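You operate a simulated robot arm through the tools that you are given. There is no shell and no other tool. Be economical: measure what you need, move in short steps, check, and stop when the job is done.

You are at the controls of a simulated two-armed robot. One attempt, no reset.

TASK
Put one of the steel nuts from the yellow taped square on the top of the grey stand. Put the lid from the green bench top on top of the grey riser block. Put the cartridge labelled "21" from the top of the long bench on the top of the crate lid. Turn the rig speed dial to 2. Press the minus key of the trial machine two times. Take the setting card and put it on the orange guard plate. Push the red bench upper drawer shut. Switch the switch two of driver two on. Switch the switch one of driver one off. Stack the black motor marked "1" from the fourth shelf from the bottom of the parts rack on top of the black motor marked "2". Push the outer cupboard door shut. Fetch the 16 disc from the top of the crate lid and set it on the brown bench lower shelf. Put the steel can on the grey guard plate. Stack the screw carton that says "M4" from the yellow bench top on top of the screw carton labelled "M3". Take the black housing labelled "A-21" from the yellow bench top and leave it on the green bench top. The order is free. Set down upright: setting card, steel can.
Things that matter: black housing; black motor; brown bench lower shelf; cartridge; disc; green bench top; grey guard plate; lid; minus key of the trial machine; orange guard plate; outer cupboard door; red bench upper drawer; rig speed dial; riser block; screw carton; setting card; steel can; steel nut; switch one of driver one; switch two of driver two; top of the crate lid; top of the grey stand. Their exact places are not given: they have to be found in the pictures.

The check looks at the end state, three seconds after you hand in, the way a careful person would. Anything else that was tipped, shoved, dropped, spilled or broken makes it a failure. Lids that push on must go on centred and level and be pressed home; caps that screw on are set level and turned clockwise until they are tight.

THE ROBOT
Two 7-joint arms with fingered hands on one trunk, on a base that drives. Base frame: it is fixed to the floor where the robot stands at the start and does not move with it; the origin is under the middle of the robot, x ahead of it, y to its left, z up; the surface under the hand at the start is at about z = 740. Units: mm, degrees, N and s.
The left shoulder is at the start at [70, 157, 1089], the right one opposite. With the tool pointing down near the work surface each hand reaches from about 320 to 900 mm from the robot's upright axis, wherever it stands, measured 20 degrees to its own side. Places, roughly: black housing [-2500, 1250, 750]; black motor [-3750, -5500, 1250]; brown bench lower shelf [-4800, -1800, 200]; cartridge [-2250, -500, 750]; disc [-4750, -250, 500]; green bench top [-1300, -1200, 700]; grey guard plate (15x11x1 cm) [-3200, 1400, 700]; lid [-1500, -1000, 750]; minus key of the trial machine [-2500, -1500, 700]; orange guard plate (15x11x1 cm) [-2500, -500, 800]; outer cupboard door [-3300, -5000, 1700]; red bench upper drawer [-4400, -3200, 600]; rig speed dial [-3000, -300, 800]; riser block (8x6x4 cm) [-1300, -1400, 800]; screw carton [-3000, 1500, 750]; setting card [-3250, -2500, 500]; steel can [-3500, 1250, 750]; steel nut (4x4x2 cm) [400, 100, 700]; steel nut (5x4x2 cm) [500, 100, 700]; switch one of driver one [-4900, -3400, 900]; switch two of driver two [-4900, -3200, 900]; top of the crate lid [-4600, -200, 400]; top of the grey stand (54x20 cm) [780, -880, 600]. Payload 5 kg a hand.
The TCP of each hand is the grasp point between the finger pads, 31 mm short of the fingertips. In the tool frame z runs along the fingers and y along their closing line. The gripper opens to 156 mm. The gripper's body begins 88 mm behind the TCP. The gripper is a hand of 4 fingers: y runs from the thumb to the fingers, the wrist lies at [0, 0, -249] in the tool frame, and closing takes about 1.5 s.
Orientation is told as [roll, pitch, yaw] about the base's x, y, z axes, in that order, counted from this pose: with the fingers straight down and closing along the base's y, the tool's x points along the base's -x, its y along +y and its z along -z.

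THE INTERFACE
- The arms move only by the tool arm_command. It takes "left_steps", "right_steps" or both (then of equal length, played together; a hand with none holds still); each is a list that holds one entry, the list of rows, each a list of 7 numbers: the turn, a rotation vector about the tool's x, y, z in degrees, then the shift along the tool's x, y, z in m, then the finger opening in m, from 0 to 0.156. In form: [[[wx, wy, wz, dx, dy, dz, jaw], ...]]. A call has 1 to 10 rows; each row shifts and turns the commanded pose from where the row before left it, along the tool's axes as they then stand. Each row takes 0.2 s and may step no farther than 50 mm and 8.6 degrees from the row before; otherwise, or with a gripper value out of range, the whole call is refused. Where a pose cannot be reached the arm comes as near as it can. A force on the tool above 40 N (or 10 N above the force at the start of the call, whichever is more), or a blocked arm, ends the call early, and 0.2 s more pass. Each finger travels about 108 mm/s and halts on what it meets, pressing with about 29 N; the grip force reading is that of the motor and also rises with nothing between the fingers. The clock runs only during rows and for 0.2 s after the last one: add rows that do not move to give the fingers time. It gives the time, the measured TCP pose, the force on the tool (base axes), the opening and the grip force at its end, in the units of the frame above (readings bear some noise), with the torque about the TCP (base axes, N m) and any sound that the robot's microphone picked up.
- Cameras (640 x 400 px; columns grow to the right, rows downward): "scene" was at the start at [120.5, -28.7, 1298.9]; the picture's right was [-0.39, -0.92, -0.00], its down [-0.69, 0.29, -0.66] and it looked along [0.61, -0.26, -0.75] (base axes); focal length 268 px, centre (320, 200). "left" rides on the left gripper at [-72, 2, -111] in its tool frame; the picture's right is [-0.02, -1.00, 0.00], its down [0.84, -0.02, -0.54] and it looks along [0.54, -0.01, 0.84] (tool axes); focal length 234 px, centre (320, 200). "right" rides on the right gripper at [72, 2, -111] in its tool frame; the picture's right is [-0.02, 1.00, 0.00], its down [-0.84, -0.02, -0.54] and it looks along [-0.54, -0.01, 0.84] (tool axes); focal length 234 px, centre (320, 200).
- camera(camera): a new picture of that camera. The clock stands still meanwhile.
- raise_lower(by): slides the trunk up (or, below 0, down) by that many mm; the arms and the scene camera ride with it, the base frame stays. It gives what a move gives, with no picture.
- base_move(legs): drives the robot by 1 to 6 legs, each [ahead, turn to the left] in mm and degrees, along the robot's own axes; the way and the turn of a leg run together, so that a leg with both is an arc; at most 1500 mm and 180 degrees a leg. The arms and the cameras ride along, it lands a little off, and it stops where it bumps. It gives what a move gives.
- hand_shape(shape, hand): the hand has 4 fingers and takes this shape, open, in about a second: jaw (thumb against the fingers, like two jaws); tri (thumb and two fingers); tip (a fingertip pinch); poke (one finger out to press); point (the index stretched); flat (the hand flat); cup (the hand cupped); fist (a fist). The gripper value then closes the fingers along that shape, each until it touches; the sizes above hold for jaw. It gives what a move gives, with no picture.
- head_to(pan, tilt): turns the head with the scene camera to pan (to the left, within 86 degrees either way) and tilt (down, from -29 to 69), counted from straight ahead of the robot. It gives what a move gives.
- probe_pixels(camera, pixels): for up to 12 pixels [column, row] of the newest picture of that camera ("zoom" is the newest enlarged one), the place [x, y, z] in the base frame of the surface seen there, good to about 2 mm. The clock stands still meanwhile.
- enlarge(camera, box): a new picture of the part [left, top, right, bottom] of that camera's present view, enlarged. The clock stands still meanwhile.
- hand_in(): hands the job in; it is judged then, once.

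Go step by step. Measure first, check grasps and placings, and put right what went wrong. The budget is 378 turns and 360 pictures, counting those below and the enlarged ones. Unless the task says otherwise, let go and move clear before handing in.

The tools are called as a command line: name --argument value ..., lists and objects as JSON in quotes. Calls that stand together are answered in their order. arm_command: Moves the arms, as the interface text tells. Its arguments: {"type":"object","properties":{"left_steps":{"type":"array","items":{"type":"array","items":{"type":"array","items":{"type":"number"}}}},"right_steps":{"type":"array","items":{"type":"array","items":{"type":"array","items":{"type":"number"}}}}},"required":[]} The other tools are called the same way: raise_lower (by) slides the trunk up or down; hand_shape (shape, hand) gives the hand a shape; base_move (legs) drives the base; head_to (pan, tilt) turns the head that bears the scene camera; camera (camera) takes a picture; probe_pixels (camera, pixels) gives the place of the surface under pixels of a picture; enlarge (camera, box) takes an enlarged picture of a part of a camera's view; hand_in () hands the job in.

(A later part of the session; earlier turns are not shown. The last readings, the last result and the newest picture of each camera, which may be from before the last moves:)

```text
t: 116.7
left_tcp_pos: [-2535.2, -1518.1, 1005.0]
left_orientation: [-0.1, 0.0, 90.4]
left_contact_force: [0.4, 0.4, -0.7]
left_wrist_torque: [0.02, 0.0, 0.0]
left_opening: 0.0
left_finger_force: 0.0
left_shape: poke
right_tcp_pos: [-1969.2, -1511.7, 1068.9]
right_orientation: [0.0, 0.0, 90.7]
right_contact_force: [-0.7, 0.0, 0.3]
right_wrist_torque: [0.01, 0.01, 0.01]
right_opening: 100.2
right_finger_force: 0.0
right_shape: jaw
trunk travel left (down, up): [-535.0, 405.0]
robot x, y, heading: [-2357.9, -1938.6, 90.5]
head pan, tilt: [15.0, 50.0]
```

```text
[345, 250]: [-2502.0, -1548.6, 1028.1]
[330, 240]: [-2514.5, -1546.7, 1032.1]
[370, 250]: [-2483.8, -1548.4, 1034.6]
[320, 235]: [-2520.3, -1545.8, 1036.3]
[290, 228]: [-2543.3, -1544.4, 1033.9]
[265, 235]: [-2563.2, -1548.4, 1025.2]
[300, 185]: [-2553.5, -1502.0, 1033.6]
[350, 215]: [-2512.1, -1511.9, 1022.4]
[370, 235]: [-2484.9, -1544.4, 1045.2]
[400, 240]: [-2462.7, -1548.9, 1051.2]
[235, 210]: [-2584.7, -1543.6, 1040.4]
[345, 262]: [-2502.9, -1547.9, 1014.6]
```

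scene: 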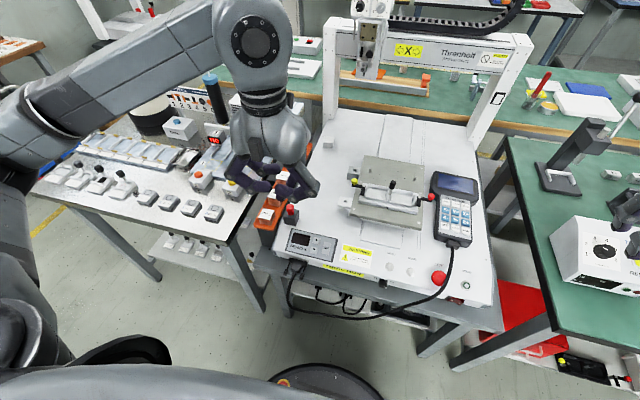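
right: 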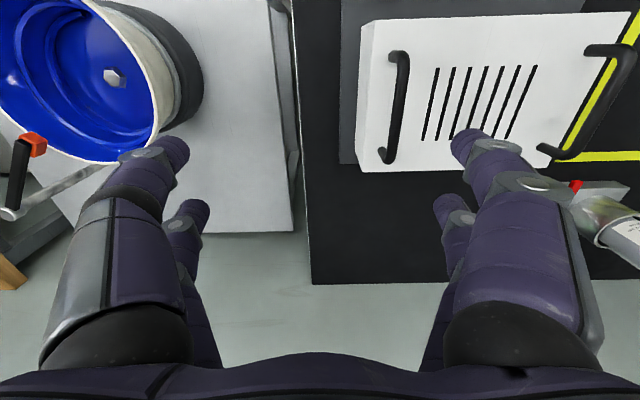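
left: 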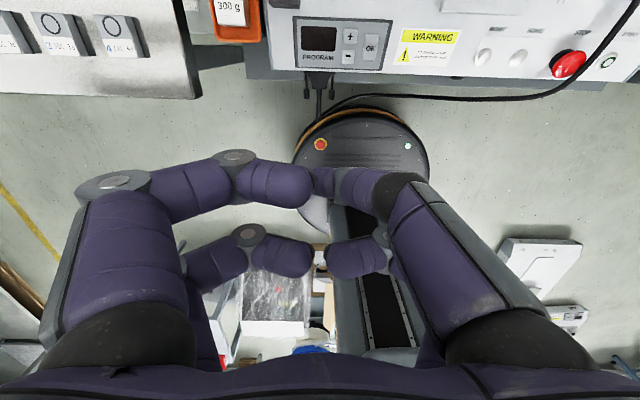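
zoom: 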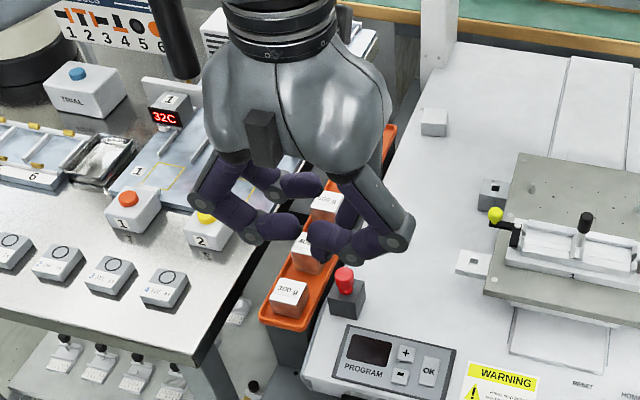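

In poke shape one finger reaches down on the TCP axis, about 31 mm past it. I go above the minus key (-2493,-1456,699) and check.

arm_command --left_steps '[[[0, 0, 0, -0.031, -0.0215, 0, 0], [0, 0, 0, -0.031, -0.0215, 0, 0], [0, 0, 0, 0, 0, 0.05, 0], [0, 0, 0, 0, 0, 0.05, 0], [0, 0, 0, 0, 0, 0.05, 0], [0, 0, 0, 0, 0, 0.05, 0], [0, 0, 0, 0, 0, 0.04, 0], [0, 0, 0, 0, 0, 0, 0]]]'

camera --camera "left"

enlarge --camera "scene" --box '[240, 190, 360, 290]'

```text
t: 118.5
left_tcp_pos: [-2494.6, -1454.9, 765.3]
left_orientation: [-0.1, -0.2, 90.4]
left_contact_force: [0.0, 0.1, 0.9]
left_wrist_torque: [0.01, 0.0, 0.0]
left_opening: 0.1
left_finger_force: 0.1
left_shape: poke
right_tcp_pos: [-1968.7, -1512.6, 1069.1]
right_orientation: [0.0, -0.1, 90.7]
right_contact_force: [-0.6, -0.6, -0.2]
right_wrist_torque: [0.03, 0.0, -0.04]
right_opening: 100.4
right_finger_force: 0.0
right_shape: jaw
trunk travel left (down, up): [-535.0, 405.0]
robot x, y, heading: [-2356.2, -1931.9, 90.4]
head pan, tilt: [15.0, 50.0]
```

```text
300 pictures are left
```

left: 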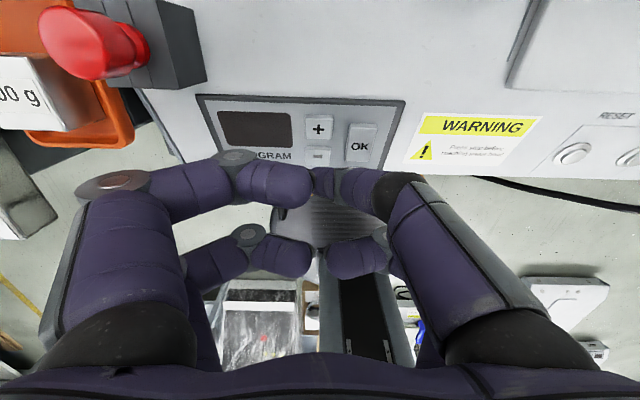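

```text
4.00 times, centred on (300, 240) of scene
```

zoom: 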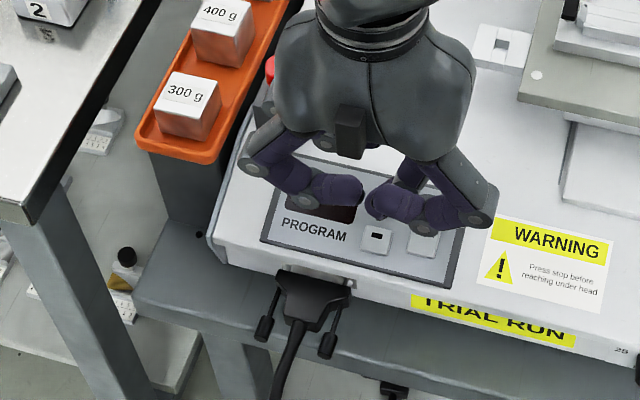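

The fingertip axis lines up with the minus key at (318,155). I press down gently and come back up.

arm_command --left_steps '[[[0, 0, 0, 0, 0, 0.025, 0], [0, 0, 0, 0, 0, 0.005, 0], [0, 0, 0, 0, 0, 0.003, 0], [0, 0, 0, 0, 0, 0.002, 0], [0, 0, 0, 0, 0, 0.002, 0]]]'

```text
t: 119.7
left_tcp_pos: [-2493.0, -1456.5, 730.2]
left_orientation: [-0.1, -0.1, 90.5]
left_contact_force: [-0.6, -0.8, 11.1]
left_wrist_torque: [-0.04, 0.04, 0.01]
left_opening: 0.0
left_finger_force: 0.0
left_shape: poke
right_tcp_pos: [-1969.1, -1513.2, 1068.8]
right_orientation: [0.1, 0.0, 90.7]
right_contact_force: [0.8, 0.8, -0.7]
right_wrist_torque: [-0.01, -0.02, -0.03]
right_opening: 100.5
right_finger_force: 0.0
right_shape: jaw
trunk travel left (down, up): [-535.0, 405.0]
robot x, y, heading: [-2358.1, -1937.0, 90.9]
head pan, tilt: [15.0, 50.0]
heard: click
```

A click: one press. I lift and check the display.

arm_command --left_steps '[[[0, 0, 0, 0, 0, -0.02, 0], [0, 0, 0, 0, 0, -0.02, 0]]]'

enlarge --camera "left" --box '[200, 80, 400, 200]'

```text
t: 120.2
left_tcp_pos: [-2493.9, -1456.3, 769.6]
left_orientation: [-0.2, 0.0, 90.5]
left_contact_force: [-0.1, -0.3, 0.1]
left_wrist_torque: [0.03, 0.02, -0.01]
left_opening: 0.1
left_finger_force: 0.0
left_shape: poke
right_tcp_pos: [-1968.7, -1513.8, 1068.1]
right_orientation: [0.2, -0.2, 90.8]
right_contact_force: [0.2, -0.6, -0.3]
right_wrist_torque: [0.0, -0.01, 0.04]
right_opening: 100.5
right_finger_force: 0.1
right_shape: jaw
trunk travel left (down, up): [-535.0, 405.0]
robot x, y, heading: [-2355.5, -1938.1, 90.4]
head pan, tilt: [15.0, 50.0]
```

```text
3.20 times, centred on (300, 140) of left
```

zoom: 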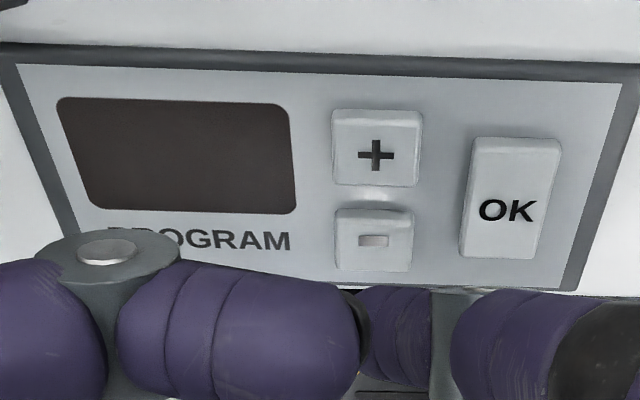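

arm_command --left_steps '[[[0, 0, 0, 0, 0, 0.025, 0], [0, 0, 0, 0, 0, 0.008, 0], [0, 0, 0, 0, 0, 0.004, 0], [0, 0, 0, 0, 0, 0.002, 0], [0, 0, 0, 0, 0, 0.001, 0]]]'

arm_command --left_steps '[[[0, 0, 0, 0, 0, -0.02, 0], [0, 0, 0, 0, 0, -0.03, 0], [0, 0, 0, 0, 0, -0.05, 0], [0, 0, 0, 0, 0, -0.05, 0], [0, 0, 0, 0, 0, -0.05, 0], [0, 0, 0, 0, 0, -0.05, 0]]]'

enlarge --camera "left" --box '[200, 20, 440, 160]'

```text
t: 121.5
left_tcp_pos: [-2492.1, -1455.5, 729.8]
left_orientation: [-0.1, -0.1, 90.5]
left_contact_force: [0.3, -0.9, 12.8]
left_wrist_torque: [-0.05, 0.01, 0.01]
left_opening: 0.0
left_finger_force: 0.1
left_shape: poke
right_tcp_pos: [-1968.8, -1512.0, 1068.8]
right_orientation: [0.1, -0.1, 90.7]
right_contact_force: [-0.4, 0.0, 0.5]
right_wrist_torque: [0.01, 0.01, 0.01]
right_opening: 100.3
right_finger_force: 0.1
right_shape: jaw
trunk travel left (down, up): [-535.0, 405.0]
robot x, y, heading: [-2358.5, -1934.6, 90.3]
head pan, tilt: [15.0, 50.0]
heard: click
```

```text
t: 122.8
left_tcp_pos: [-2495.1, -1458.0, 980.4]
left_orientation: [0.0, 0.0, 90.5]
left_contact_force: [-1.1, 0.2, 0.1]
left_wrist_torque: [-0.02, 0.0, 0.02]
left_opening: 0.0
left_finger_force: 0.1
left_shape: poke
right_tcp_pos: [-1968.6, -1511.8, 1068.8]
right_orientation: [0.1, -0.1, 90.8]
right_contact_force: [0.3, -0.3, 0.1]
right_wrist_torque: [-0.01, 0.03, 0.0]
right_opening: 100.3
right_finger_force: 0.0
right_shape: jaw
trunk travel left (down, up): [-535.0, 405.0]
robot x, y, heading: [-2353.7, -1935.8, 90.7]
head pan, tilt: [15.0, 50.0]
```

```text
2.67 times, centred on (320, 90) of left
```

zoom: 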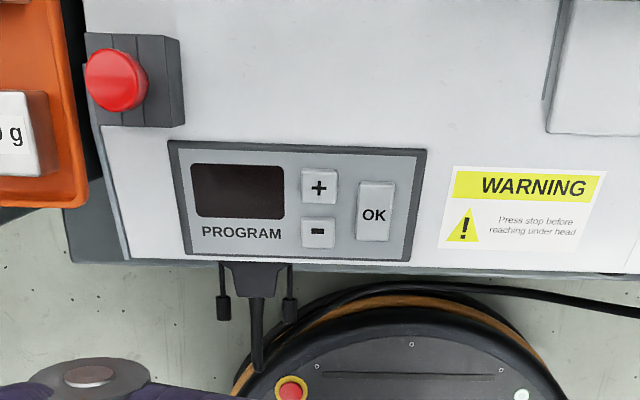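

Both presses registered. Next the setting card: I drive to the +y side of the trolley and face it.

base_move --legs '[[0, 90], [790, 0], [0, 90]]'

hand_shape --hand "left" --shape "jaw"

head_to --pan 0 --tilt 50

camera --camera "scene"

```text
t: 134.6
left_tcp_pos: [-2998.6, -2426.5, 979.2]
left_orientation: [-0.1, 0.0, -89.9]
left_contact_force: [0.3, 0.1, 1.2]
left_wrist_torque: [0.04, 0.01, 0.03]
left_opening: 0.2
left_finger_force: 0.1
left_shape: poke
right_tcp_pos: [-3523.1, -2364.7, 1068.2]
right_orientation: [0.0, 0.0, -89.8]
right_contact_force: [0.5, 0.0, 0.1]
right_wrist_torque: [0.0, 0.02, 0.01]
right_opening: 100.1
right_finger_force: 0.0
right_shape: jaw
trunk travel left (down, up): [-535.0, 405.0]
robot x, y, heading: [-3133.5, -1943.9, -90.0]
head pan, tilt: [15.0, 50.0]
```

```text
t: 135.5
left_tcp_pos: [-2998.7, -2426.6, 979.3]
left_orientation: [-0.1, -0.1, -90.0]
left_contact_force: [0.3, 0.3, 0.2]
left_wrist_torque: [0.0, 0.0, 0.0]
left_opening: 155.8
left_finger_force: 0.3
left_shape: jaw
right_tcp_pos: [-3522.0, -2364.6, 1068.3]
right_orientation: [0.1, 0.0, -89.8]
right_contact_force: [-0.6, -0.8, 0.2]
right_wrist_torque: [-0.02, 0.02, -0.01]
right_opening: 100.2
right_finger_force: 0.1
right_shape: jaw
trunk travel left (down, up): [-535.0, 405.0]
robot x, y, heading: [-3126.7, -1947.3, -89.8]
head pan, tilt: [15.0, 50.0]
```

```text
t: 136.3
left_tcp_pos: [-2998.5, -2425.5, 978.5]
left_orientation: [-0.2, -0.1, -90.0]
left_contact_force: [0.6, 0.5, 0.1]
left_wrist_torque: [0.01, -0.01, -0.01]
left_opening: 155.8
left_finger_force: 0.0
left_shape: jaw
right_tcp_pos: [-3522.9, -2365.2, 1068.9]
right_orientation: [0.0, -0.1, -89.8]
right_contact_force: [-0.4, -0.1, -0.3]
right_wrist_torque: [0.0, 0.06, -0.04]
right_opening: 100.1
right_finger_force: 0.1
right_shape: jaw
trunk travel left (down, up): [-535.0, 405.0]
robot x, y, heading: [-3130.3, -1945.5, -89.9]
head pan, tilt: [0.0, 50.0]
```

```text
296 pictures are left
```

scene: 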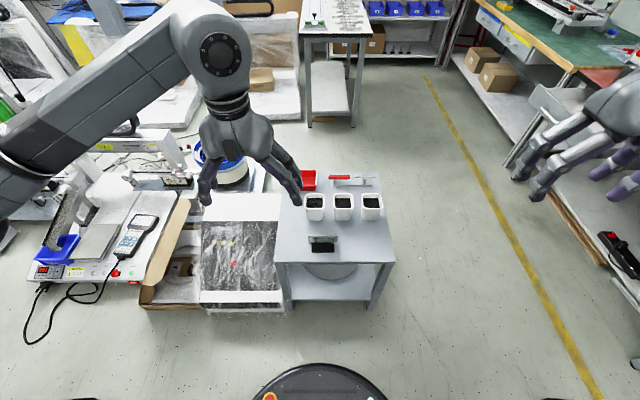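

enlarge --camera "scene" --box '[280, 180, 400, 270]'

probe_pixels --camera "zoom" --pixels '[[180, 255], [250, 255], [165, 285], [230, 300], [200, 320], [160, 320], [280, 320], [320, 350], [60, 360], [580, 355], [215, 270], [215, 250]]'

```text
4.44 times, centred on (340, 225) of scene
```

zoom: 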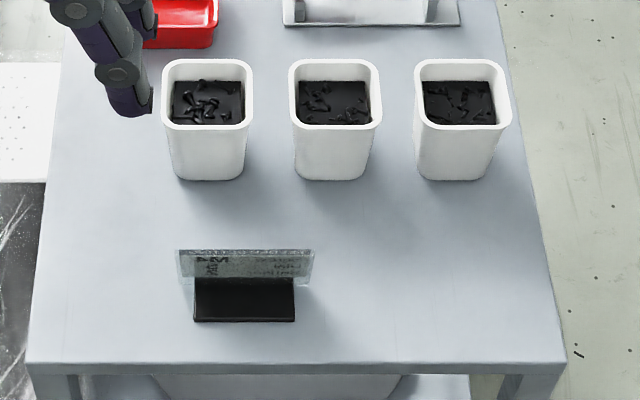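

```text
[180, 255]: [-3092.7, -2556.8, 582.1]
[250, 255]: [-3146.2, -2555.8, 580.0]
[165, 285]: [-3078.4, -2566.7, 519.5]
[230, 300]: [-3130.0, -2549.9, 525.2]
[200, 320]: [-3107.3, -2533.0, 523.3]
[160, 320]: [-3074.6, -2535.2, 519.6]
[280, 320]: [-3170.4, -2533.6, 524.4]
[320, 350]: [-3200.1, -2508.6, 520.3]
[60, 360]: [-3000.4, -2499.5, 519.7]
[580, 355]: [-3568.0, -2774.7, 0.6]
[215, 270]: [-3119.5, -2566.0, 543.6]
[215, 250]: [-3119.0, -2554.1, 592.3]
```

The card plate leans about 13° towards me over its black base (top (‑3143,-2554,592), bottom y≈-2570). I lower the trunk and turn the left hand 90° so it can pinch across the card's thickness.

raise_lower --by -200

arm_command --left_steps '[[[0, 0, -8.2, 0, 0, 0, 0.1], [0, 0, -8.2, 0, 0, 0, 0.1], [0, 0, -8.2, 0, 0, 0, 0.1], [0, 0, -8.2, 0, 0, 0, 0.1], [0, 0, -8.2, 0, 0, 0, 0.1], [0, 0, -8.2, 0, 0, 0, 0.1], [0, 0, -8.2, 0, 0, 0, 0.1], [0, 0, -8.2, 0, 0, 0, 0.1], [0, 0, -8.2, 0, 0, 0, 0.1], [0, 0, -8.2, 0, 0, 0, 0.1]]]'

```text
t: 138.5
left_tcp_pos: [-2999.4, -2426.4, 779.0]
left_orientation: [-0.1, -0.1, -90.0]
left_contact_force: [0.7, 0.5, 0.5]
left_wrist_torque: [-0.02, -0.03, 0.04]
left_opening: 155.9
left_finger_force: 0.1
left_shape: jaw
right_tcp_pos: [-3523.6, -2364.3, 868.6]
right_orientation: [0.0, -0.2, -89.8]
right_contact_force: [0.6, 0.6, 0.1]
right_wrist_torque: [0.02, 0.0, 0.01]
right_opening: 100.2
right_finger_force: 0.0
right_shape: jaw
trunk travel left (down, up): [-335.0, 605.0]
robot x, y, heading: [-3130.0, -1947.2, -90.0]
head pan, tilt: [0.0, 50.0]
```

```text
t: 140.7
left_tcp_pos: [-2998.5, -2426.1, 779.5]
left_orientation: [-0.1, 0.0, -7.9]
left_contact_force: [-0.1, 0.2, -0.3]
left_wrist_torque: [-0.01, -0.02, 0.01]
left_opening: 100.8
left_finger_force: 0.1
left_shape: jaw
right_tcp_pos: [-3524.0, -2365.4, 868.7]
right_orientation: [0.0, 0.0, -89.7]
right_contact_force: [0.3, 0.0, 0.7]
right_wrist_torque: [-0.01, -0.01, 0.02]
right_opening: 100.2
right_finger_force: 0.1
right_shape: jaw
trunk travel left (down, up): [-335.0, 605.0]
robot x, y, heading: [-3129.9, -1946.2, -90.0]
head pan, tilt: [0.0, 50.0]
```

arm_command --left_steps '[[[0, 0, -7.9, 0, 0, 0, 0.08], [0, 0, 0, 0.036, -0.0275, 0, 0.08], [0, 0, 0, 0.036, -0.0275, 0, 0.08], [0, 0, 0, 0.036, -0.0275, 0, 0.08], [0, 0, 0, 0.036, -0.0275, 0, 0.08], [6.7, 0, 0, 0, 0, 0, 0.08], [6.7, 0, 0, 0, 0, 0, 0.08], [0, 0, 0, 0, 0.0127, 0.05, 0.08], [0, 0, 0, 0, 0.0127, 0.05, 0.08], [0, 0, 0, 0, 0, 0, 0.08]]]'

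camera --camera "left"

enlarge --camera "scene" --box '[260, 170, 420, 270]'

```text
refused: row 8 steps farther than a row can; nothing moved
```

```text
294 pictures are left
```

left: 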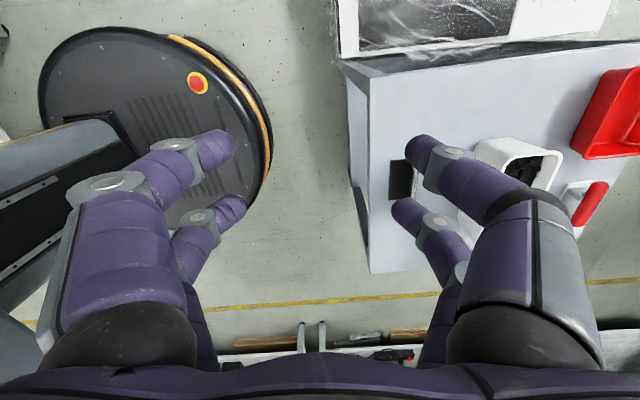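

```text
4.00 times, centred on (340, 220) of scene
```

zoom: 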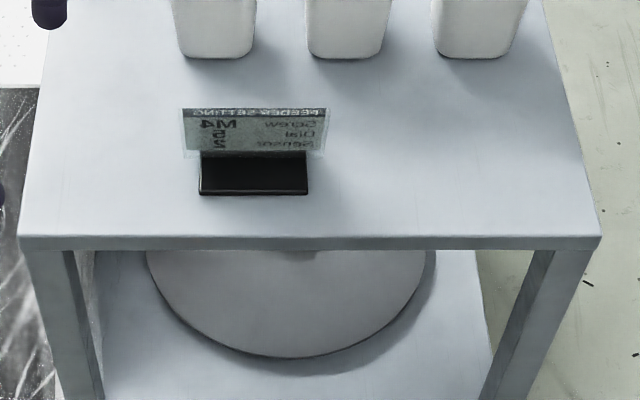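

One row was too long. While re-planning, I re-measure the card with this better view.

probe_pixels --camera "zoom" --pixels '[[200, 112], [300, 112], [200, 125], [300, 125], [200, 140], [300, 140], [210, 150], [300, 150], [250, 113], [250, 148], [210, 160], [250, 190]]'

arm_command --left_steps '[[[0, 0, -7.9, 0, 0, 0, 0.08], [0, 0, 0, 0.036, -0.0275, 0, 0.08], [0, 0, 0, 0.036, -0.0275, 0, 0.08], [0, 0, 0, 0.036, -0.0275, 0, 0.08], [0, 0, 0, 0.036, -0.0275, 0, 0.08]]]'

camera --camera "left"

```text
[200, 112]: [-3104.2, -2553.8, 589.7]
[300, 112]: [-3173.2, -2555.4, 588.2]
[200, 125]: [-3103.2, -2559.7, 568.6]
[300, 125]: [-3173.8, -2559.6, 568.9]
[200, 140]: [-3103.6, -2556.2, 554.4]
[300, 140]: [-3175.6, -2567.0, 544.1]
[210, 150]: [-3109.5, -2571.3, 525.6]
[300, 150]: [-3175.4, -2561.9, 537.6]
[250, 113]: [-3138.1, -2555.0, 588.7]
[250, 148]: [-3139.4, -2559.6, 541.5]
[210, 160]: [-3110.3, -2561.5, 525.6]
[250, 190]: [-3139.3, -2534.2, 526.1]
```

```text
t: 141.9
left_tcp_pos: [-3142.8, -2535.2, 779.1]
left_orientation: [0.0, -0.1, 0.0]
left_contact_force: [0.6, 0.0, 0.1]
left_wrist_torque: [0.02, -0.03, 0.02]
left_opening: 80.5
left_finger_force: 0.1
left_shape: jaw
right_tcp_pos: [-3524.2, -2365.4, 867.3]
right_orientation: [0.1, 0.0, -89.7]
right_contact_force: [0.5, -0.4, -0.1]
right_wrist_torque: [-0.02, 0.0, -0.01]
right_opening: 100.5
right_finger_force: 0.0
right_shape: jaw
trunk travel left (down, up): [-335.0, 605.0]
robot x, y, heading: [-3129.7, -1942.8, -90.1]
head pan, tilt: [0.0, 50.0]
```

```text
292 pictures are left
```

left: 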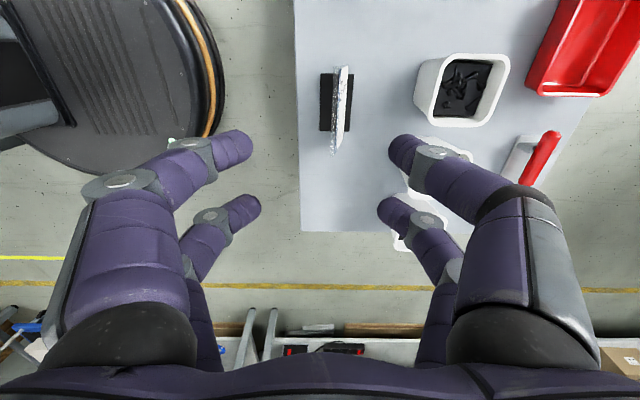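

I tilt the hand 13.8° to match the card and approach along its plane.

arm_command --left_steps '[[[6.9, 0, 0, 0, 0, 0, 0.08], [6.9, 0, 0, 0, 0, 0, 0.08], [0, 0, 0, 0, 0.013, 0.04, 0.08], [0, 0, 0, 0, 0.013, 0.04, 0.08], [0, 0, 0, 0, 0, 0.035, 0.08], [0, 0, 0, 0, 0, 0, 0.08]]]'

camera --camera "left"

```text
t: 143.3
left_tcp_pos: [-3142.5, -2536.8, 663.1]
left_orientation: [-13.8, 0.1, -0.2]
left_contact_force: [0.6, -0.3, 0.2]
left_wrist_torque: [-0.01, -0.01, 0.06]
left_opening: 80.5
left_finger_force: 0.0
left_shape: jaw
right_tcp_pos: [-3523.7, -2365.1, 868.5]
right_orientation: [0.0, -0.1, -89.8]
right_contact_force: [-0.4, 0.0, 0.2]
right_wrist_torque: [0.0, -0.02, 0.0]
right_opening: 100.3
right_finger_force: 0.2
right_shape: jaw
trunk travel left (down, up): [-335.0, 605.0]
robot x, y, heading: [-3129.1, -1947.2, -90.2]
head pan, tilt: [0.0, 50.0]
```

```text
291 pictures are left
```

left: 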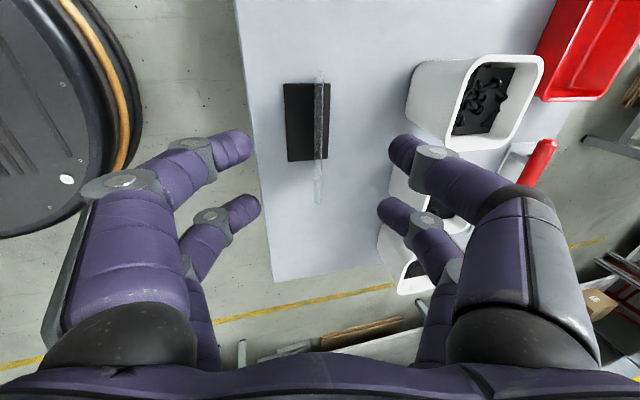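

probe_pixels --camera "left" --pixels '[[425, 68], [440, 65], [412, 90], [412, 130], [320, 85], [318, 190], [310, 100], [290, 120]]'

```text
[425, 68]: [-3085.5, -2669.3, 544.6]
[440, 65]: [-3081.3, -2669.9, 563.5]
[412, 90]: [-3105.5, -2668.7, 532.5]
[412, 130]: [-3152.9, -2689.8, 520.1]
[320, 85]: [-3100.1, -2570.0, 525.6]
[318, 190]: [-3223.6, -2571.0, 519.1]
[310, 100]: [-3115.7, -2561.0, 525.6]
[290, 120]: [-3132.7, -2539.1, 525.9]
```

Cups are 60+ mm clear. I descend along the card, close, and lift slightly.

arm_command --left_steps '[[[0, 0, 0, 0, 0, 0.035, 0.07], [0, 0, 0, 0, 0, 0.035, 0.06], [0, 0, 0, 0, 0, 0.022, 0.05], [0, 0, 0, 0, 0, 0, 0.0], [0, 0, 0, 0, 0, 0, 0.0], [0, 0, 0, 0, 0, 0, 0.0], [0, 0, 0, 0, 0, 0, 0.0]]]'

camera --camera "left"

```text
t: 144.9
left_tcp_pos: [-3143.9, -2560.1, 570.4]
left_orientation: [-13.8, 0.1, -0.1]
left_contact_force: [0.0, -0.1, 0.2]
left_wrist_torque: [0.0, -0.03, -0.03]
left_opening: 0.3
left_finger_force: 28.9
left_shape: jaw
right_tcp_pos: [-3523.7, -2365.3, 868.2]
right_orientation: [0.1, 0.0, -89.9]
right_contact_force: [0.5, 0.2, -1.0]
right_wrist_torque: [0.0, 0.01, 0.01]
right_opening: 100.3
right_finger_force: 0.1
right_shape: jaw
trunk travel left (down, up): [-335.0, 605.0]
robot x, y, heading: [-3130.1, -1946.4, -89.9]
head pan, tilt: [0.0, 50.0]
```

```text
290 pictures are left
```

left: 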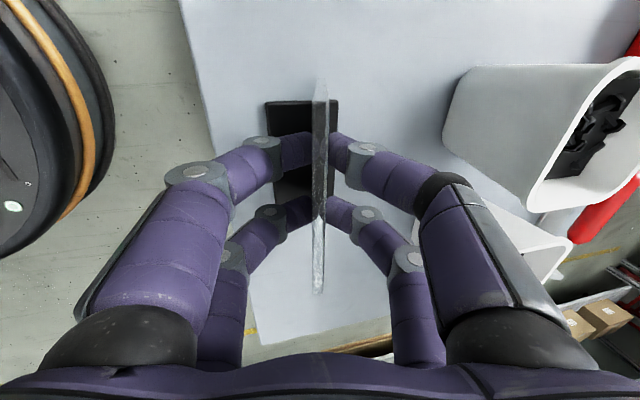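

Gripped. I lift straight up and check.

arm_command --left_steps '[[[0, 0, 0, 0, -0.0045, -0.018, 0.0], [0, 0, 0, 0, -0.0107, -0.0437, 0.0], [0, 0, 0, 0, -0.0107, -0.0437, 0.0], [0, 0, 0, 0, -0.0107, -0.0437, 0.0], [0, 0, 0, 0, -0.0107, -0.0437, 0.0]]]'

camera --camera "left"

camera --camera "scene"

```text
t: 146.1
left_tcp_pos: [-3143.1, -2557.6, 770.4]
left_orientation: [-13.8, 0.1, -0.2]
left_contact_force: [0.3, 0.1, -1.3]
left_wrist_torque: [0.0, -0.01, 0.02]
left_opening: 0.6
left_finger_force: 28.7
left_shape: jaw
right_tcp_pos: [-3522.0, -2364.6, 869.3]
right_orientation: [0.1, -0.2, -89.9]
right_contact_force: [-0.5, -0.4, 0.0]
right_wrist_torque: [0.0, 0.0, 0.01]
right_opening: 100.2
right_finger_force: 0.1
right_shape: jaw
trunk travel left (down, up): [-335.0, 605.0]
robot x, y, heading: [-3127.8, -1945.6, -90.0]
head pan, tilt: [0.0, 50.0]
```

```text
289 pictures are left
```

left: 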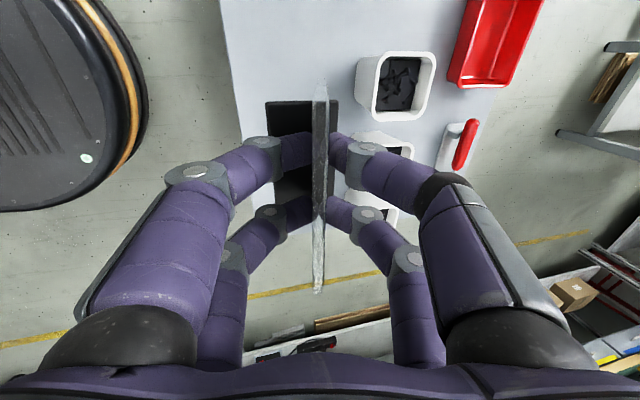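

```text
288 pictures are left
```

scene: 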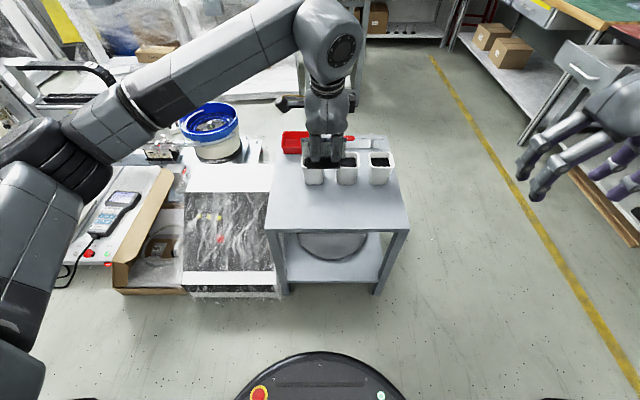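

The card is held upright. I raise the trunk, pull the arm in, turn to face north-west and look for the way to the long bench's far side.

arm_command --left_steps '[[[0, 0, 0, 0, 0.042, -0.0103, 0.0], [0, 0, 0, 0, 0.042, -0.0103, 0.0], [0, 0, 0, 0, 0.042, -0.0103, 0.0]]]'

raise_lower --by 240

base_move --legs '[[0, -140]]'

head_to --pan 0 --tilt 30

camera --camera "scene"

```text
t: 146.9
left_tcp_pos: [-3142.8, -2428.9, 770.8]
left_orientation: [-13.9, 0.1, 0.0]
left_contact_force: [0.3, 0.8, -0.3]
left_wrist_torque: [0.0, -0.03, -0.02]
left_opening: 0.2
left_finger_force: 29.5
left_shape: jaw
right_tcp_pos: [-3523.9, -2364.6, 869.2]
right_orientation: [0.1, -0.1, -90.0]
right_contact_force: [0.4, -0.2, 0.0]
right_wrist_torque: [0.0, -0.01, -0.01]
right_opening: 100.4
right_finger_force: 0.0
right_shape: jaw
trunk travel left (down, up): [-335.0, 605.0]
robot x, y, heading: [-3134.7, -1943.7, -89.7]
head pan, tilt: [0.0, 50.0]
```

```text
t: 149.4
left_tcp_pos: [-3143.9, -2430.1, 1010.3]
left_orientation: [-13.9, 0.1, -0.1]
left_contact_force: [-0.2, -0.5, -1.1]
left_wrist_torque: [-0.01, 0.03, 0.01]
left_opening: 0.4
left_finger_force: 28.8
left_shape: jaw
right_tcp_pos: [-3523.9, -2365.1, 1108.7]
right_orientation: [0.2, 0.1, -89.9]
right_contact_force: [0.0, 0.1, -1.0]
right_wrist_torque: [-0.03, 0.01, -0.04]
right_opening: 100.4
right_finger_force: 0.0
right_shape: jaw
trunk travel left (down, up): [-575.0, 365.0]
robot x, y, heading: [-3131.1, -1944.3, -89.8]
head pan, tilt: [0.0, 50.0]
```

```text
t: 155.5
left_tcp_pos: [-3441.1, -1575.7, 1009.4]
left_orientation: [-13.8, 0.1, -138.5]
left_contact_force: [-1.0, -0.1, -0.8]
left_wrist_torque: [-0.01, 0.02, -0.02]
left_opening: 0.2
left_finger_force: 28.7
left_shape: jaw
right_tcp_pos: [-3115.3, -1372.7, 1108.2]
right_orientation: [0.1, 0.0, 131.8]
right_contact_force: [-0.5, 0.1, -0.6]
right_wrist_torque: [-0.02, 0.01, 0.03]
right_opening: 100.6
right_finger_force: 0.1
right_shape: jaw
trunk travel left (down, up): [-575.0, 365.0]
robot x, y, heading: [-3129.1, -1941.8, 131.6]
head pan, tilt: [0.0, 50.0]
```

```text
t: 156.3
left_tcp_pos: [-3441.9, -1575.6, 1009.7]
left_orientation: [-13.8, 0.1, -138.5]
left_contact_force: [0.1, -0.1, -1.0]
left_wrist_torque: [0.04, 0.01, -0.02]
left_opening: 0.0
left_finger_force: 29.2
left_shape: jaw
right_tcp_pos: [-3115.3, -1372.2, 1108.6]
right_orientation: [0.1, 0.0, 131.8]
right_contact_force: [-1.4, -0.4, -0.3]
right_wrist_torque: [0.01, 0.0, 0.0]
right_opening: 100.3
right_finger_force: 0.1
right_shape: jaw
trunk travel left (down, up): [-575.0, 365.0]
robot x, y, heading: [-3132.1, -1944.7, 131.7]
head pan, tilt: [0.0, 30.0]
```

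```text
287 pictures are left
```

scene: 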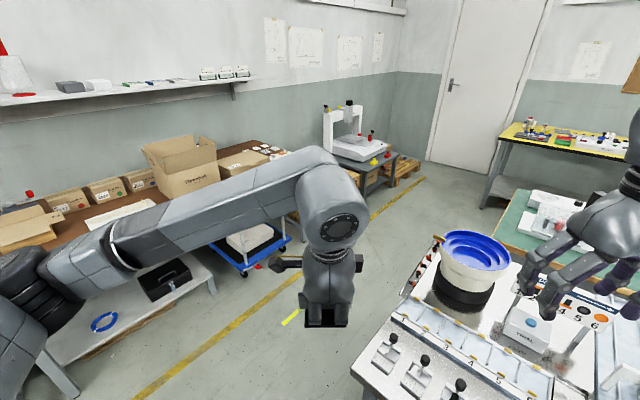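

probe_pixels --camera "scene" --pixels '[[245, 240], [250, 270], [292, 240], [420, 275], [405, 300], [495, 250], [520, 240], [490, 200], [385, 195], [410, 230], [330, 320], [460, 250]]'

enlarge --camera "scene" --box '[130, 90, 450, 290]'

```text
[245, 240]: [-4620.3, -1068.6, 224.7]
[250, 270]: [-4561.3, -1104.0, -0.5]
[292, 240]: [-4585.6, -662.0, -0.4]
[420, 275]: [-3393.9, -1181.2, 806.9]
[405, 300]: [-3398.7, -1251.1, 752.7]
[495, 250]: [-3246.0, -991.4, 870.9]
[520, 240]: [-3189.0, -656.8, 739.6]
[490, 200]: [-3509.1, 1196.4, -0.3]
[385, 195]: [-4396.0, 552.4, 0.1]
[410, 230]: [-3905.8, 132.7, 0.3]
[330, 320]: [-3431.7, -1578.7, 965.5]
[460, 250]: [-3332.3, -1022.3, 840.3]
```

```text
2.00 times, centred on (290, 190) of scene
```

zoom: 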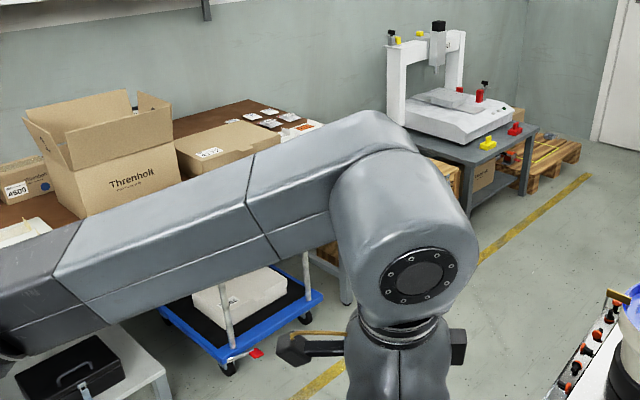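

The aisle at x≈-3900 is clear. I drive around to the north side of the long bench.

base_move --legs '[[0, 48], [760, 0], [0, -90], [1500, 0], [930, 0], [0, -90]]'

camera --camera "scene"

```text
t: 181.7
left_tcp_pos: [-3408.8, 444.9, 1009.1]
left_orientation: [-13.8, 0.1, 88.3]
left_contact_force: [0.1, 0.3, -1.4]
left_wrist_torque: [0.02, 0.01, -0.02]
left_opening: 0.1
left_finger_force: 28.9
left_shape: jaw
right_tcp_pos: [-3483.6, 67.5, 1108.3]
right_orientation: [0.1, 0.1, -1.4]
right_contact_force: [0.6, -0.2, -0.3]
right_wrist_torque: [-0.02, 0.02, 0.0]
right_opening: 100.3
right_finger_force: 0.1
right_shape: jaw
trunk travel left (down, up): [-575.0, 365.0]
robot x, y, heading: [-3890.2, 472.0, -1.3]
head pan, tilt: [0.0, 30.0]
```

```text
285 pictures are left
```

scene: 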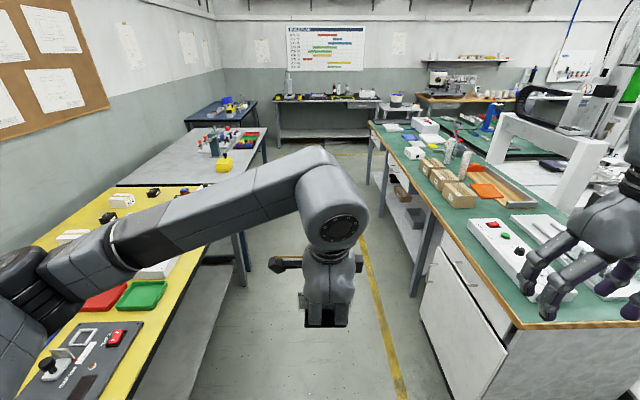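

Yellow bench is on the left, the long bench on the right. I enlarge the long bench.

enlarge --camera "scene" --box '[370, 100, 640, 330]'

probe_pixels --camera "scene" --pixels '[[485, 190], [515, 185], [492, 225], [505, 238], [460, 195], [440, 175], [365, 120], [520, 325], [375, 125], [418, 130], [470, 165], [525, 250]]'

enlarge --camera "scene" --box '[370, 110, 520, 210]'

```text
1.74 times, centred on (505, 215) of scene
```

zoom: 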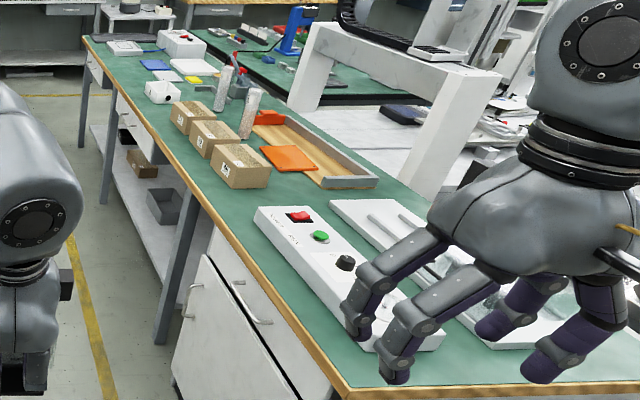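

```text
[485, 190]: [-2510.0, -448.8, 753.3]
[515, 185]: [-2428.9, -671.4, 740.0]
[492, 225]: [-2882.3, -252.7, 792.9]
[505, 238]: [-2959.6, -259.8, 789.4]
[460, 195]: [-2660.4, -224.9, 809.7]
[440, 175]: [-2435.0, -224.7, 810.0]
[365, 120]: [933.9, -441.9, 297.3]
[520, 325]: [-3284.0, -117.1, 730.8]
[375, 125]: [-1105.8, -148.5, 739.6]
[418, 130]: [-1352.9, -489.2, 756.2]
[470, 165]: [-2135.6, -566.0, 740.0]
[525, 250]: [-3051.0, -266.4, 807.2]
```

```text
4.00 times, centred on (445, 160) of scene
```

zoom: 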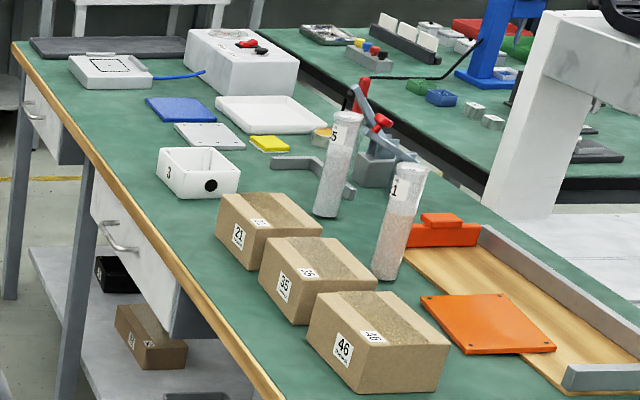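

Orange plate at (-2510,-449,753); the rig dial is the black knob near (-3000,-265,807). I drive to the bench in front of the orange plate.

base_move --legs '[[1390, 0], [0, -89], [170, 0]]'

head_to --pan 0 --tilt 45

camera --camera "scene"

```text
t: 193.5
left_tcp_pos: [-2525.6, -202.6, 1010.1]
left_orientation: [-13.8, 0.1, -0.6]
left_contact_force: [-0.2, -0.3, -0.4]
left_wrist_torque: [0.04, 0.02, 0.02]
left_opening: 0.2
left_finger_force: 28.8
left_shape: jaw
right_tcp_pos: [-2904.5, -134.2, 1107.8]
right_orientation: [0.1, 0.0, -90.3]
right_contact_force: [-0.8, -0.1, 0.7]
right_wrist_torque: [0.0, -0.01, -0.01]
right_opening: 100.1
right_finger_force: 0.2
right_shape: jaw
trunk travel left (down, up): [-575.0, 365.0]
robot x, y, heading: [-2509.2, 279.5, -90.5]
head pan, tilt: [0.0, 30.0]
```

```text
t: 194.3
left_tcp_pos: [-2525.0, -202.0, 1009.5]
left_orientation: [-13.8, 0.0, -0.6]
left_contact_force: [-0.2, 0.7, -0.7]
left_wrist_torque: [-0.02, 0.01, 0.03]
left_opening: 0.0
left_finger_force: 29.2
left_shape: jaw
right_tcp_pos: [-2904.1, -134.6, 1107.7]
right_orientation: [0.1, 0.0, -90.4]
right_contact_force: [0.2, -0.8, 0.4]
right_wrist_torque: [-0.01, -0.02, -0.02]
right_opening: 100.2
right_finger_force: 0.1
right_shape: jaw
trunk travel left (down, up): [-575.0, 365.0]
robot x, y, heading: [-2507.6, 284.3, -90.3]
head pan, tilt: [0.0, 45.0]
```

```text
282 pictures are left
```

scene: 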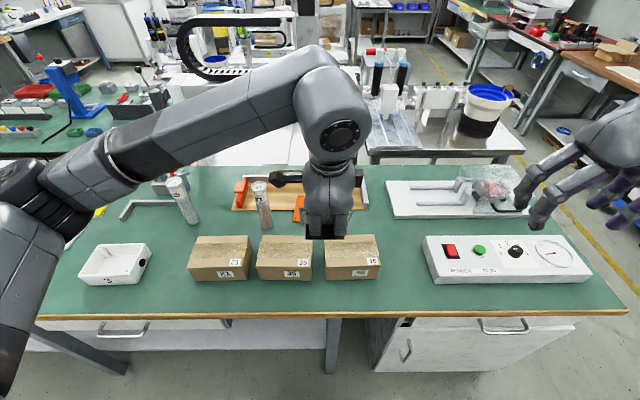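

camera --camera "left"

enlarge --camera "scene" --box '[140, 150, 420, 310]'

```text
281 pictures are left
```

left: 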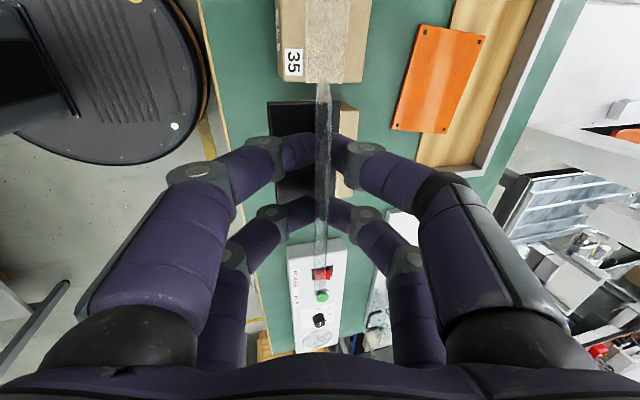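

```text
2.29 times, centred on (280, 230) of scene
```

zoom: 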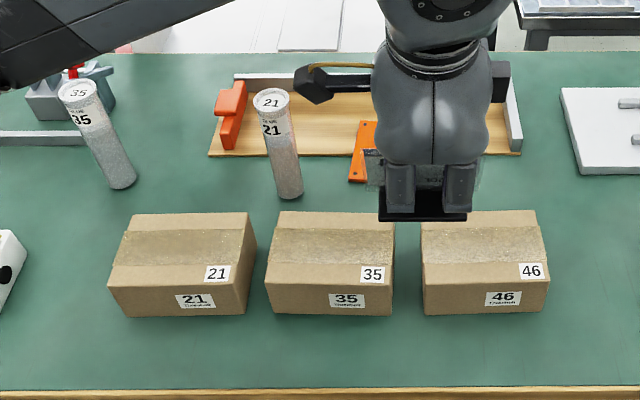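

The tubes "35" and "21" are the cartridges. I measure the orange plate's corners and the tube 21.

probe_pixels --camera "left" --pixels '[[424, 28], [483, 38], [447, 130], [394, 126], [437, 80], [412, 75], [470, 90], [300, 70], [350, 40]]'

probe_pixels --camera "zoom" --pixels '[[272, 100], [258, 100], [286, 100], [275, 130], [285, 170], [290, 190], [240, 120]]'

```text
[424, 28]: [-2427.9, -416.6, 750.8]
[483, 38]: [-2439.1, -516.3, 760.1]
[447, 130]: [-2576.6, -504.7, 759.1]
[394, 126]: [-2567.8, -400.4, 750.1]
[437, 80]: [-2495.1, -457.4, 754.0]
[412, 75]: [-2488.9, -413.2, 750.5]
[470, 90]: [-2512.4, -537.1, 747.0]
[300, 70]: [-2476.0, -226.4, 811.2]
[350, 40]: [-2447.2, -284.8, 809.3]
```

```text
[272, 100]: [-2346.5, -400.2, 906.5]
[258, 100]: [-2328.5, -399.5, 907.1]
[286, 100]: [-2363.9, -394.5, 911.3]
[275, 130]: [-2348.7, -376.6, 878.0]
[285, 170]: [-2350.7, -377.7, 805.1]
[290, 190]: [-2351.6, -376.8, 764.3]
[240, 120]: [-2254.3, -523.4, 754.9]
```

Plate centre (-2503,-459,755), tilted ~5° with its far side up. I carry the card over it, match the tilt and go down to ~25 mm above.

arm_command --left_steps '[[[0, 0, 0, -0.0037, -0.0422, 0.01035, 0.0], [0, 0, 0, -0.0037, -0.0422, 0.01035, 0.0], [0, 0, 0, -0.0037, -0.0422, 0.01035, 0.0], [0, 0, 0, -0.0037, -0.0422, 0.01035, 0.0], [0, 0, 0, -0.0037, -0.0422, 0.01035, 0.0], [0, 0, 0, -0.0037, -0.0422, 0.01035, 0.0], [5.3, 0, 0, 0, 0, 0, 0.0], [0, 0, 0, 0, 0.0147, 0.0425, 0.0], [0, 0, 0, 0, 0.0147, 0.0425, 0.0], [0, 0, 0, 0, 0.0147, 0.0425, 0.0]]]'

camera --camera "left"

enlarge --camera "scene" --box '[220, 100, 440, 270]'

```text
t: 196.5
left_tcp_pos: [-2506.3, -463.2, 875.6]
left_orientation: [-19.2, 0.1, -0.5]
left_contact_force: [0.3, 0.2, -0.4]
left_wrist_torque: [0.01, 0.03, 0.02]
left_opening: 0.0
left_finger_force: 28.9
left_shape: jaw
right_tcp_pos: [-2903.5, -135.3, 1109.2]
right_orientation: [0.1, 0.1, -90.4]
right_contact_force: [-0.3, -0.4, -0.3]
right_wrist_torque: [-0.01, -0.01, 0.01]
right_opening: 100.0
right_finger_force: 0.1
right_shape: jaw
trunk travel left (down, up): [-575.0, 365.0]
robot x, y, heading: [-2506.6, 281.3, -90.5]
head pan, tilt: [0.0, 45.0]
```

```text
279 pictures are left
```

left: 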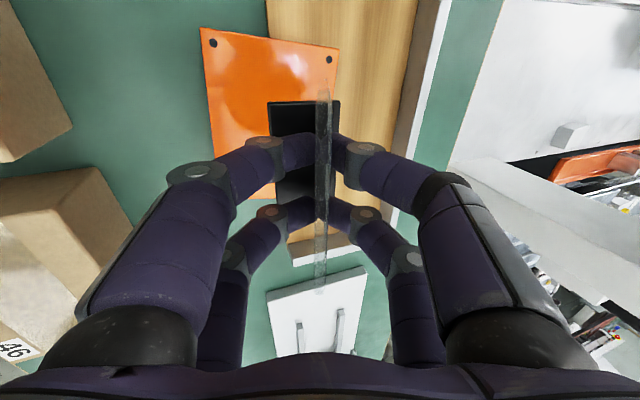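

```text
2.35 times, centred on (330, 185) of scene
```

zoom: 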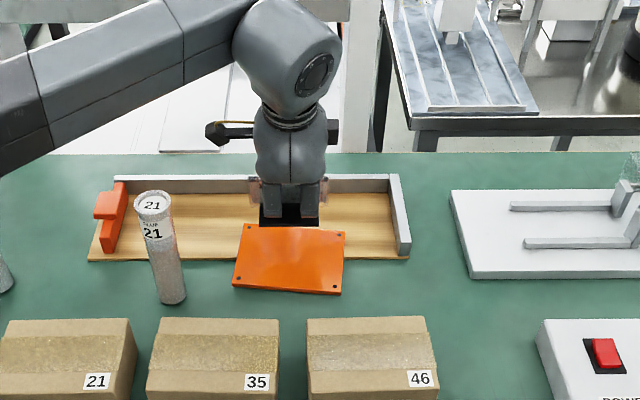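

probe_pixels --camera "zoom" --pixels '[[247, 229], [341, 235], [337, 290], [237, 284], [290, 255], [290, 285], [290, 235], [170, 290], [155, 200]]'

```text
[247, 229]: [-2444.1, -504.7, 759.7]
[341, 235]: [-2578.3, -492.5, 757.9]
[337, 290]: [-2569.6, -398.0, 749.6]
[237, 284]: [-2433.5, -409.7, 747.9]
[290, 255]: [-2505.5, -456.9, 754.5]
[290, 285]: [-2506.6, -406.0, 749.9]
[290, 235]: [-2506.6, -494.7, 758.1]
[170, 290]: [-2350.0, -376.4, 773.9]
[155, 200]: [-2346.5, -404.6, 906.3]
```

Centre confirmed at (-2505,-456). I lower to ~808.

arm_command --left_steps '[[[0, 0, 0, 0, 0.0138, 0.027, 0.0], [0, 0, 0, 0, 0.0098, 0.0283, 0.0], [0, 0, 0, 0, 0.0023, 0.0066, 0.0], [0, 0, 0, 0, 0, 0, 0.0]]]'

enlarge --camera "scene" --box '[280, 160, 390, 240]'

```text
t: 197.5
left_tcp_pos: [-2507.5, -460.4, 808.0]
left_orientation: [-19.1, 0.1, -0.6]
left_contact_force: [-1.0, -0.7, -0.6]
left_wrist_torque: [0.01, 0.02, 0.02]
left_opening: 0.0
left_finger_force: 29.5
left_shape: jaw
right_tcp_pos: [-2904.4, -135.4, 1108.3]
right_orientation: [0.1, -0.1, -90.3]
right_contact_force: [-0.6, 0.0, 0.5]
right_wrist_torque: [-0.01, 0.01, 0.01]
right_opening: 100.4
right_finger_force: 0.2
right_shape: jaw
trunk travel left (down, up): [-575.0, 365.0]
robot x, y, heading: [-2508.6, 282.4, -90.4]
head pan, tilt: [0.0, 45.0]
```

```text
5.00 times, centred on (335, 200) of scene
```

zoom: 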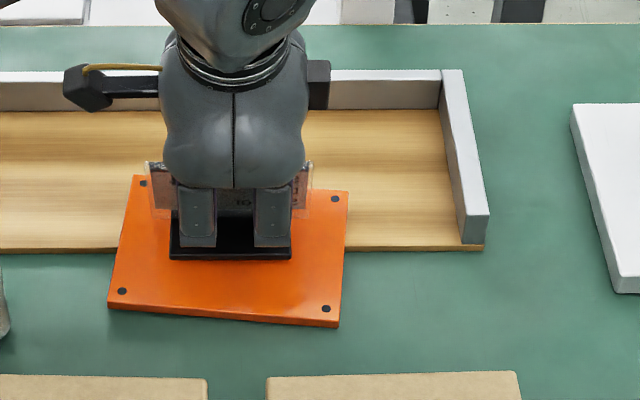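

arm_command --left_steps '[[[0, 0, 0, 0, 0.0005, 0.0014, 0.0], [0, 0, 0, 0, 0.0005, 0.0014, 0.0], [0, 0, 0, 0, 0, 0, 0.0]]]'

```text
t: 198.3
left_tcp_pos: [-2507.0, -458.9, 806.1]
left_orientation: [-19.2, 0.2, -0.6]
left_contact_force: [0.1, -0.6, 0.0]
left_wrist_torque: [0.01, -0.01, 0.01]
left_opening: 0.0
left_finger_force: 29.1
left_shape: jaw
right_tcp_pos: [-2904.5, -134.4, 1107.8]
right_orientation: [0.1, 0.0, -90.3]
right_contact_force: [-0.9, -0.4, -0.2]
right_wrist_torque: [-0.01, 0.0, 0.03]
right_opening: 100.4
right_finger_force: 0.1
right_shape: jaw
trunk travel left (down, up): [-575.0, 365.0]
robot x, y, heading: [-2508.6, 279.9, -90.3]
head pan, tilt: [0.0, 45.0]
```

arm_command --left_steps '[[[0, 0, 0, 0, 0.0007, 0.0019, 0.0], [0, 0, 0, 0, 0.0007, 0.0019, 0.0], [0, 0, 0, 0, 0, 0, 0.0]]]'

```text
t: 199.1
left_tcp_pos: [-2507.3, -458.5, 803.6]
left_orientation: [-19.2, 0.1, -0.5]
left_contact_force: [-0.8, -1.3, 12.7]
left_wrist_torque: [-0.11, -0.13, -0.02]
left_opening: 0.0
left_finger_force: 29.0
left_shape: jaw
right_tcp_pos: [-2904.1, -133.3, 1109.9]
right_orientation: [0.1, -0.1, -90.3]
right_contact_force: [0.1, -0.2, 0.7]
right_wrist_torque: [-0.03, -0.02, 0.01]
right_opening: 100.4
right_finger_force: 0.1
right_shape: jaw
trunk travel left (down, up): [-575.0, 365.0]
robot x, y, heading: [-2507.1, 283.6, -90.6]
head pan, tilt: [0.0, 45.0]
```

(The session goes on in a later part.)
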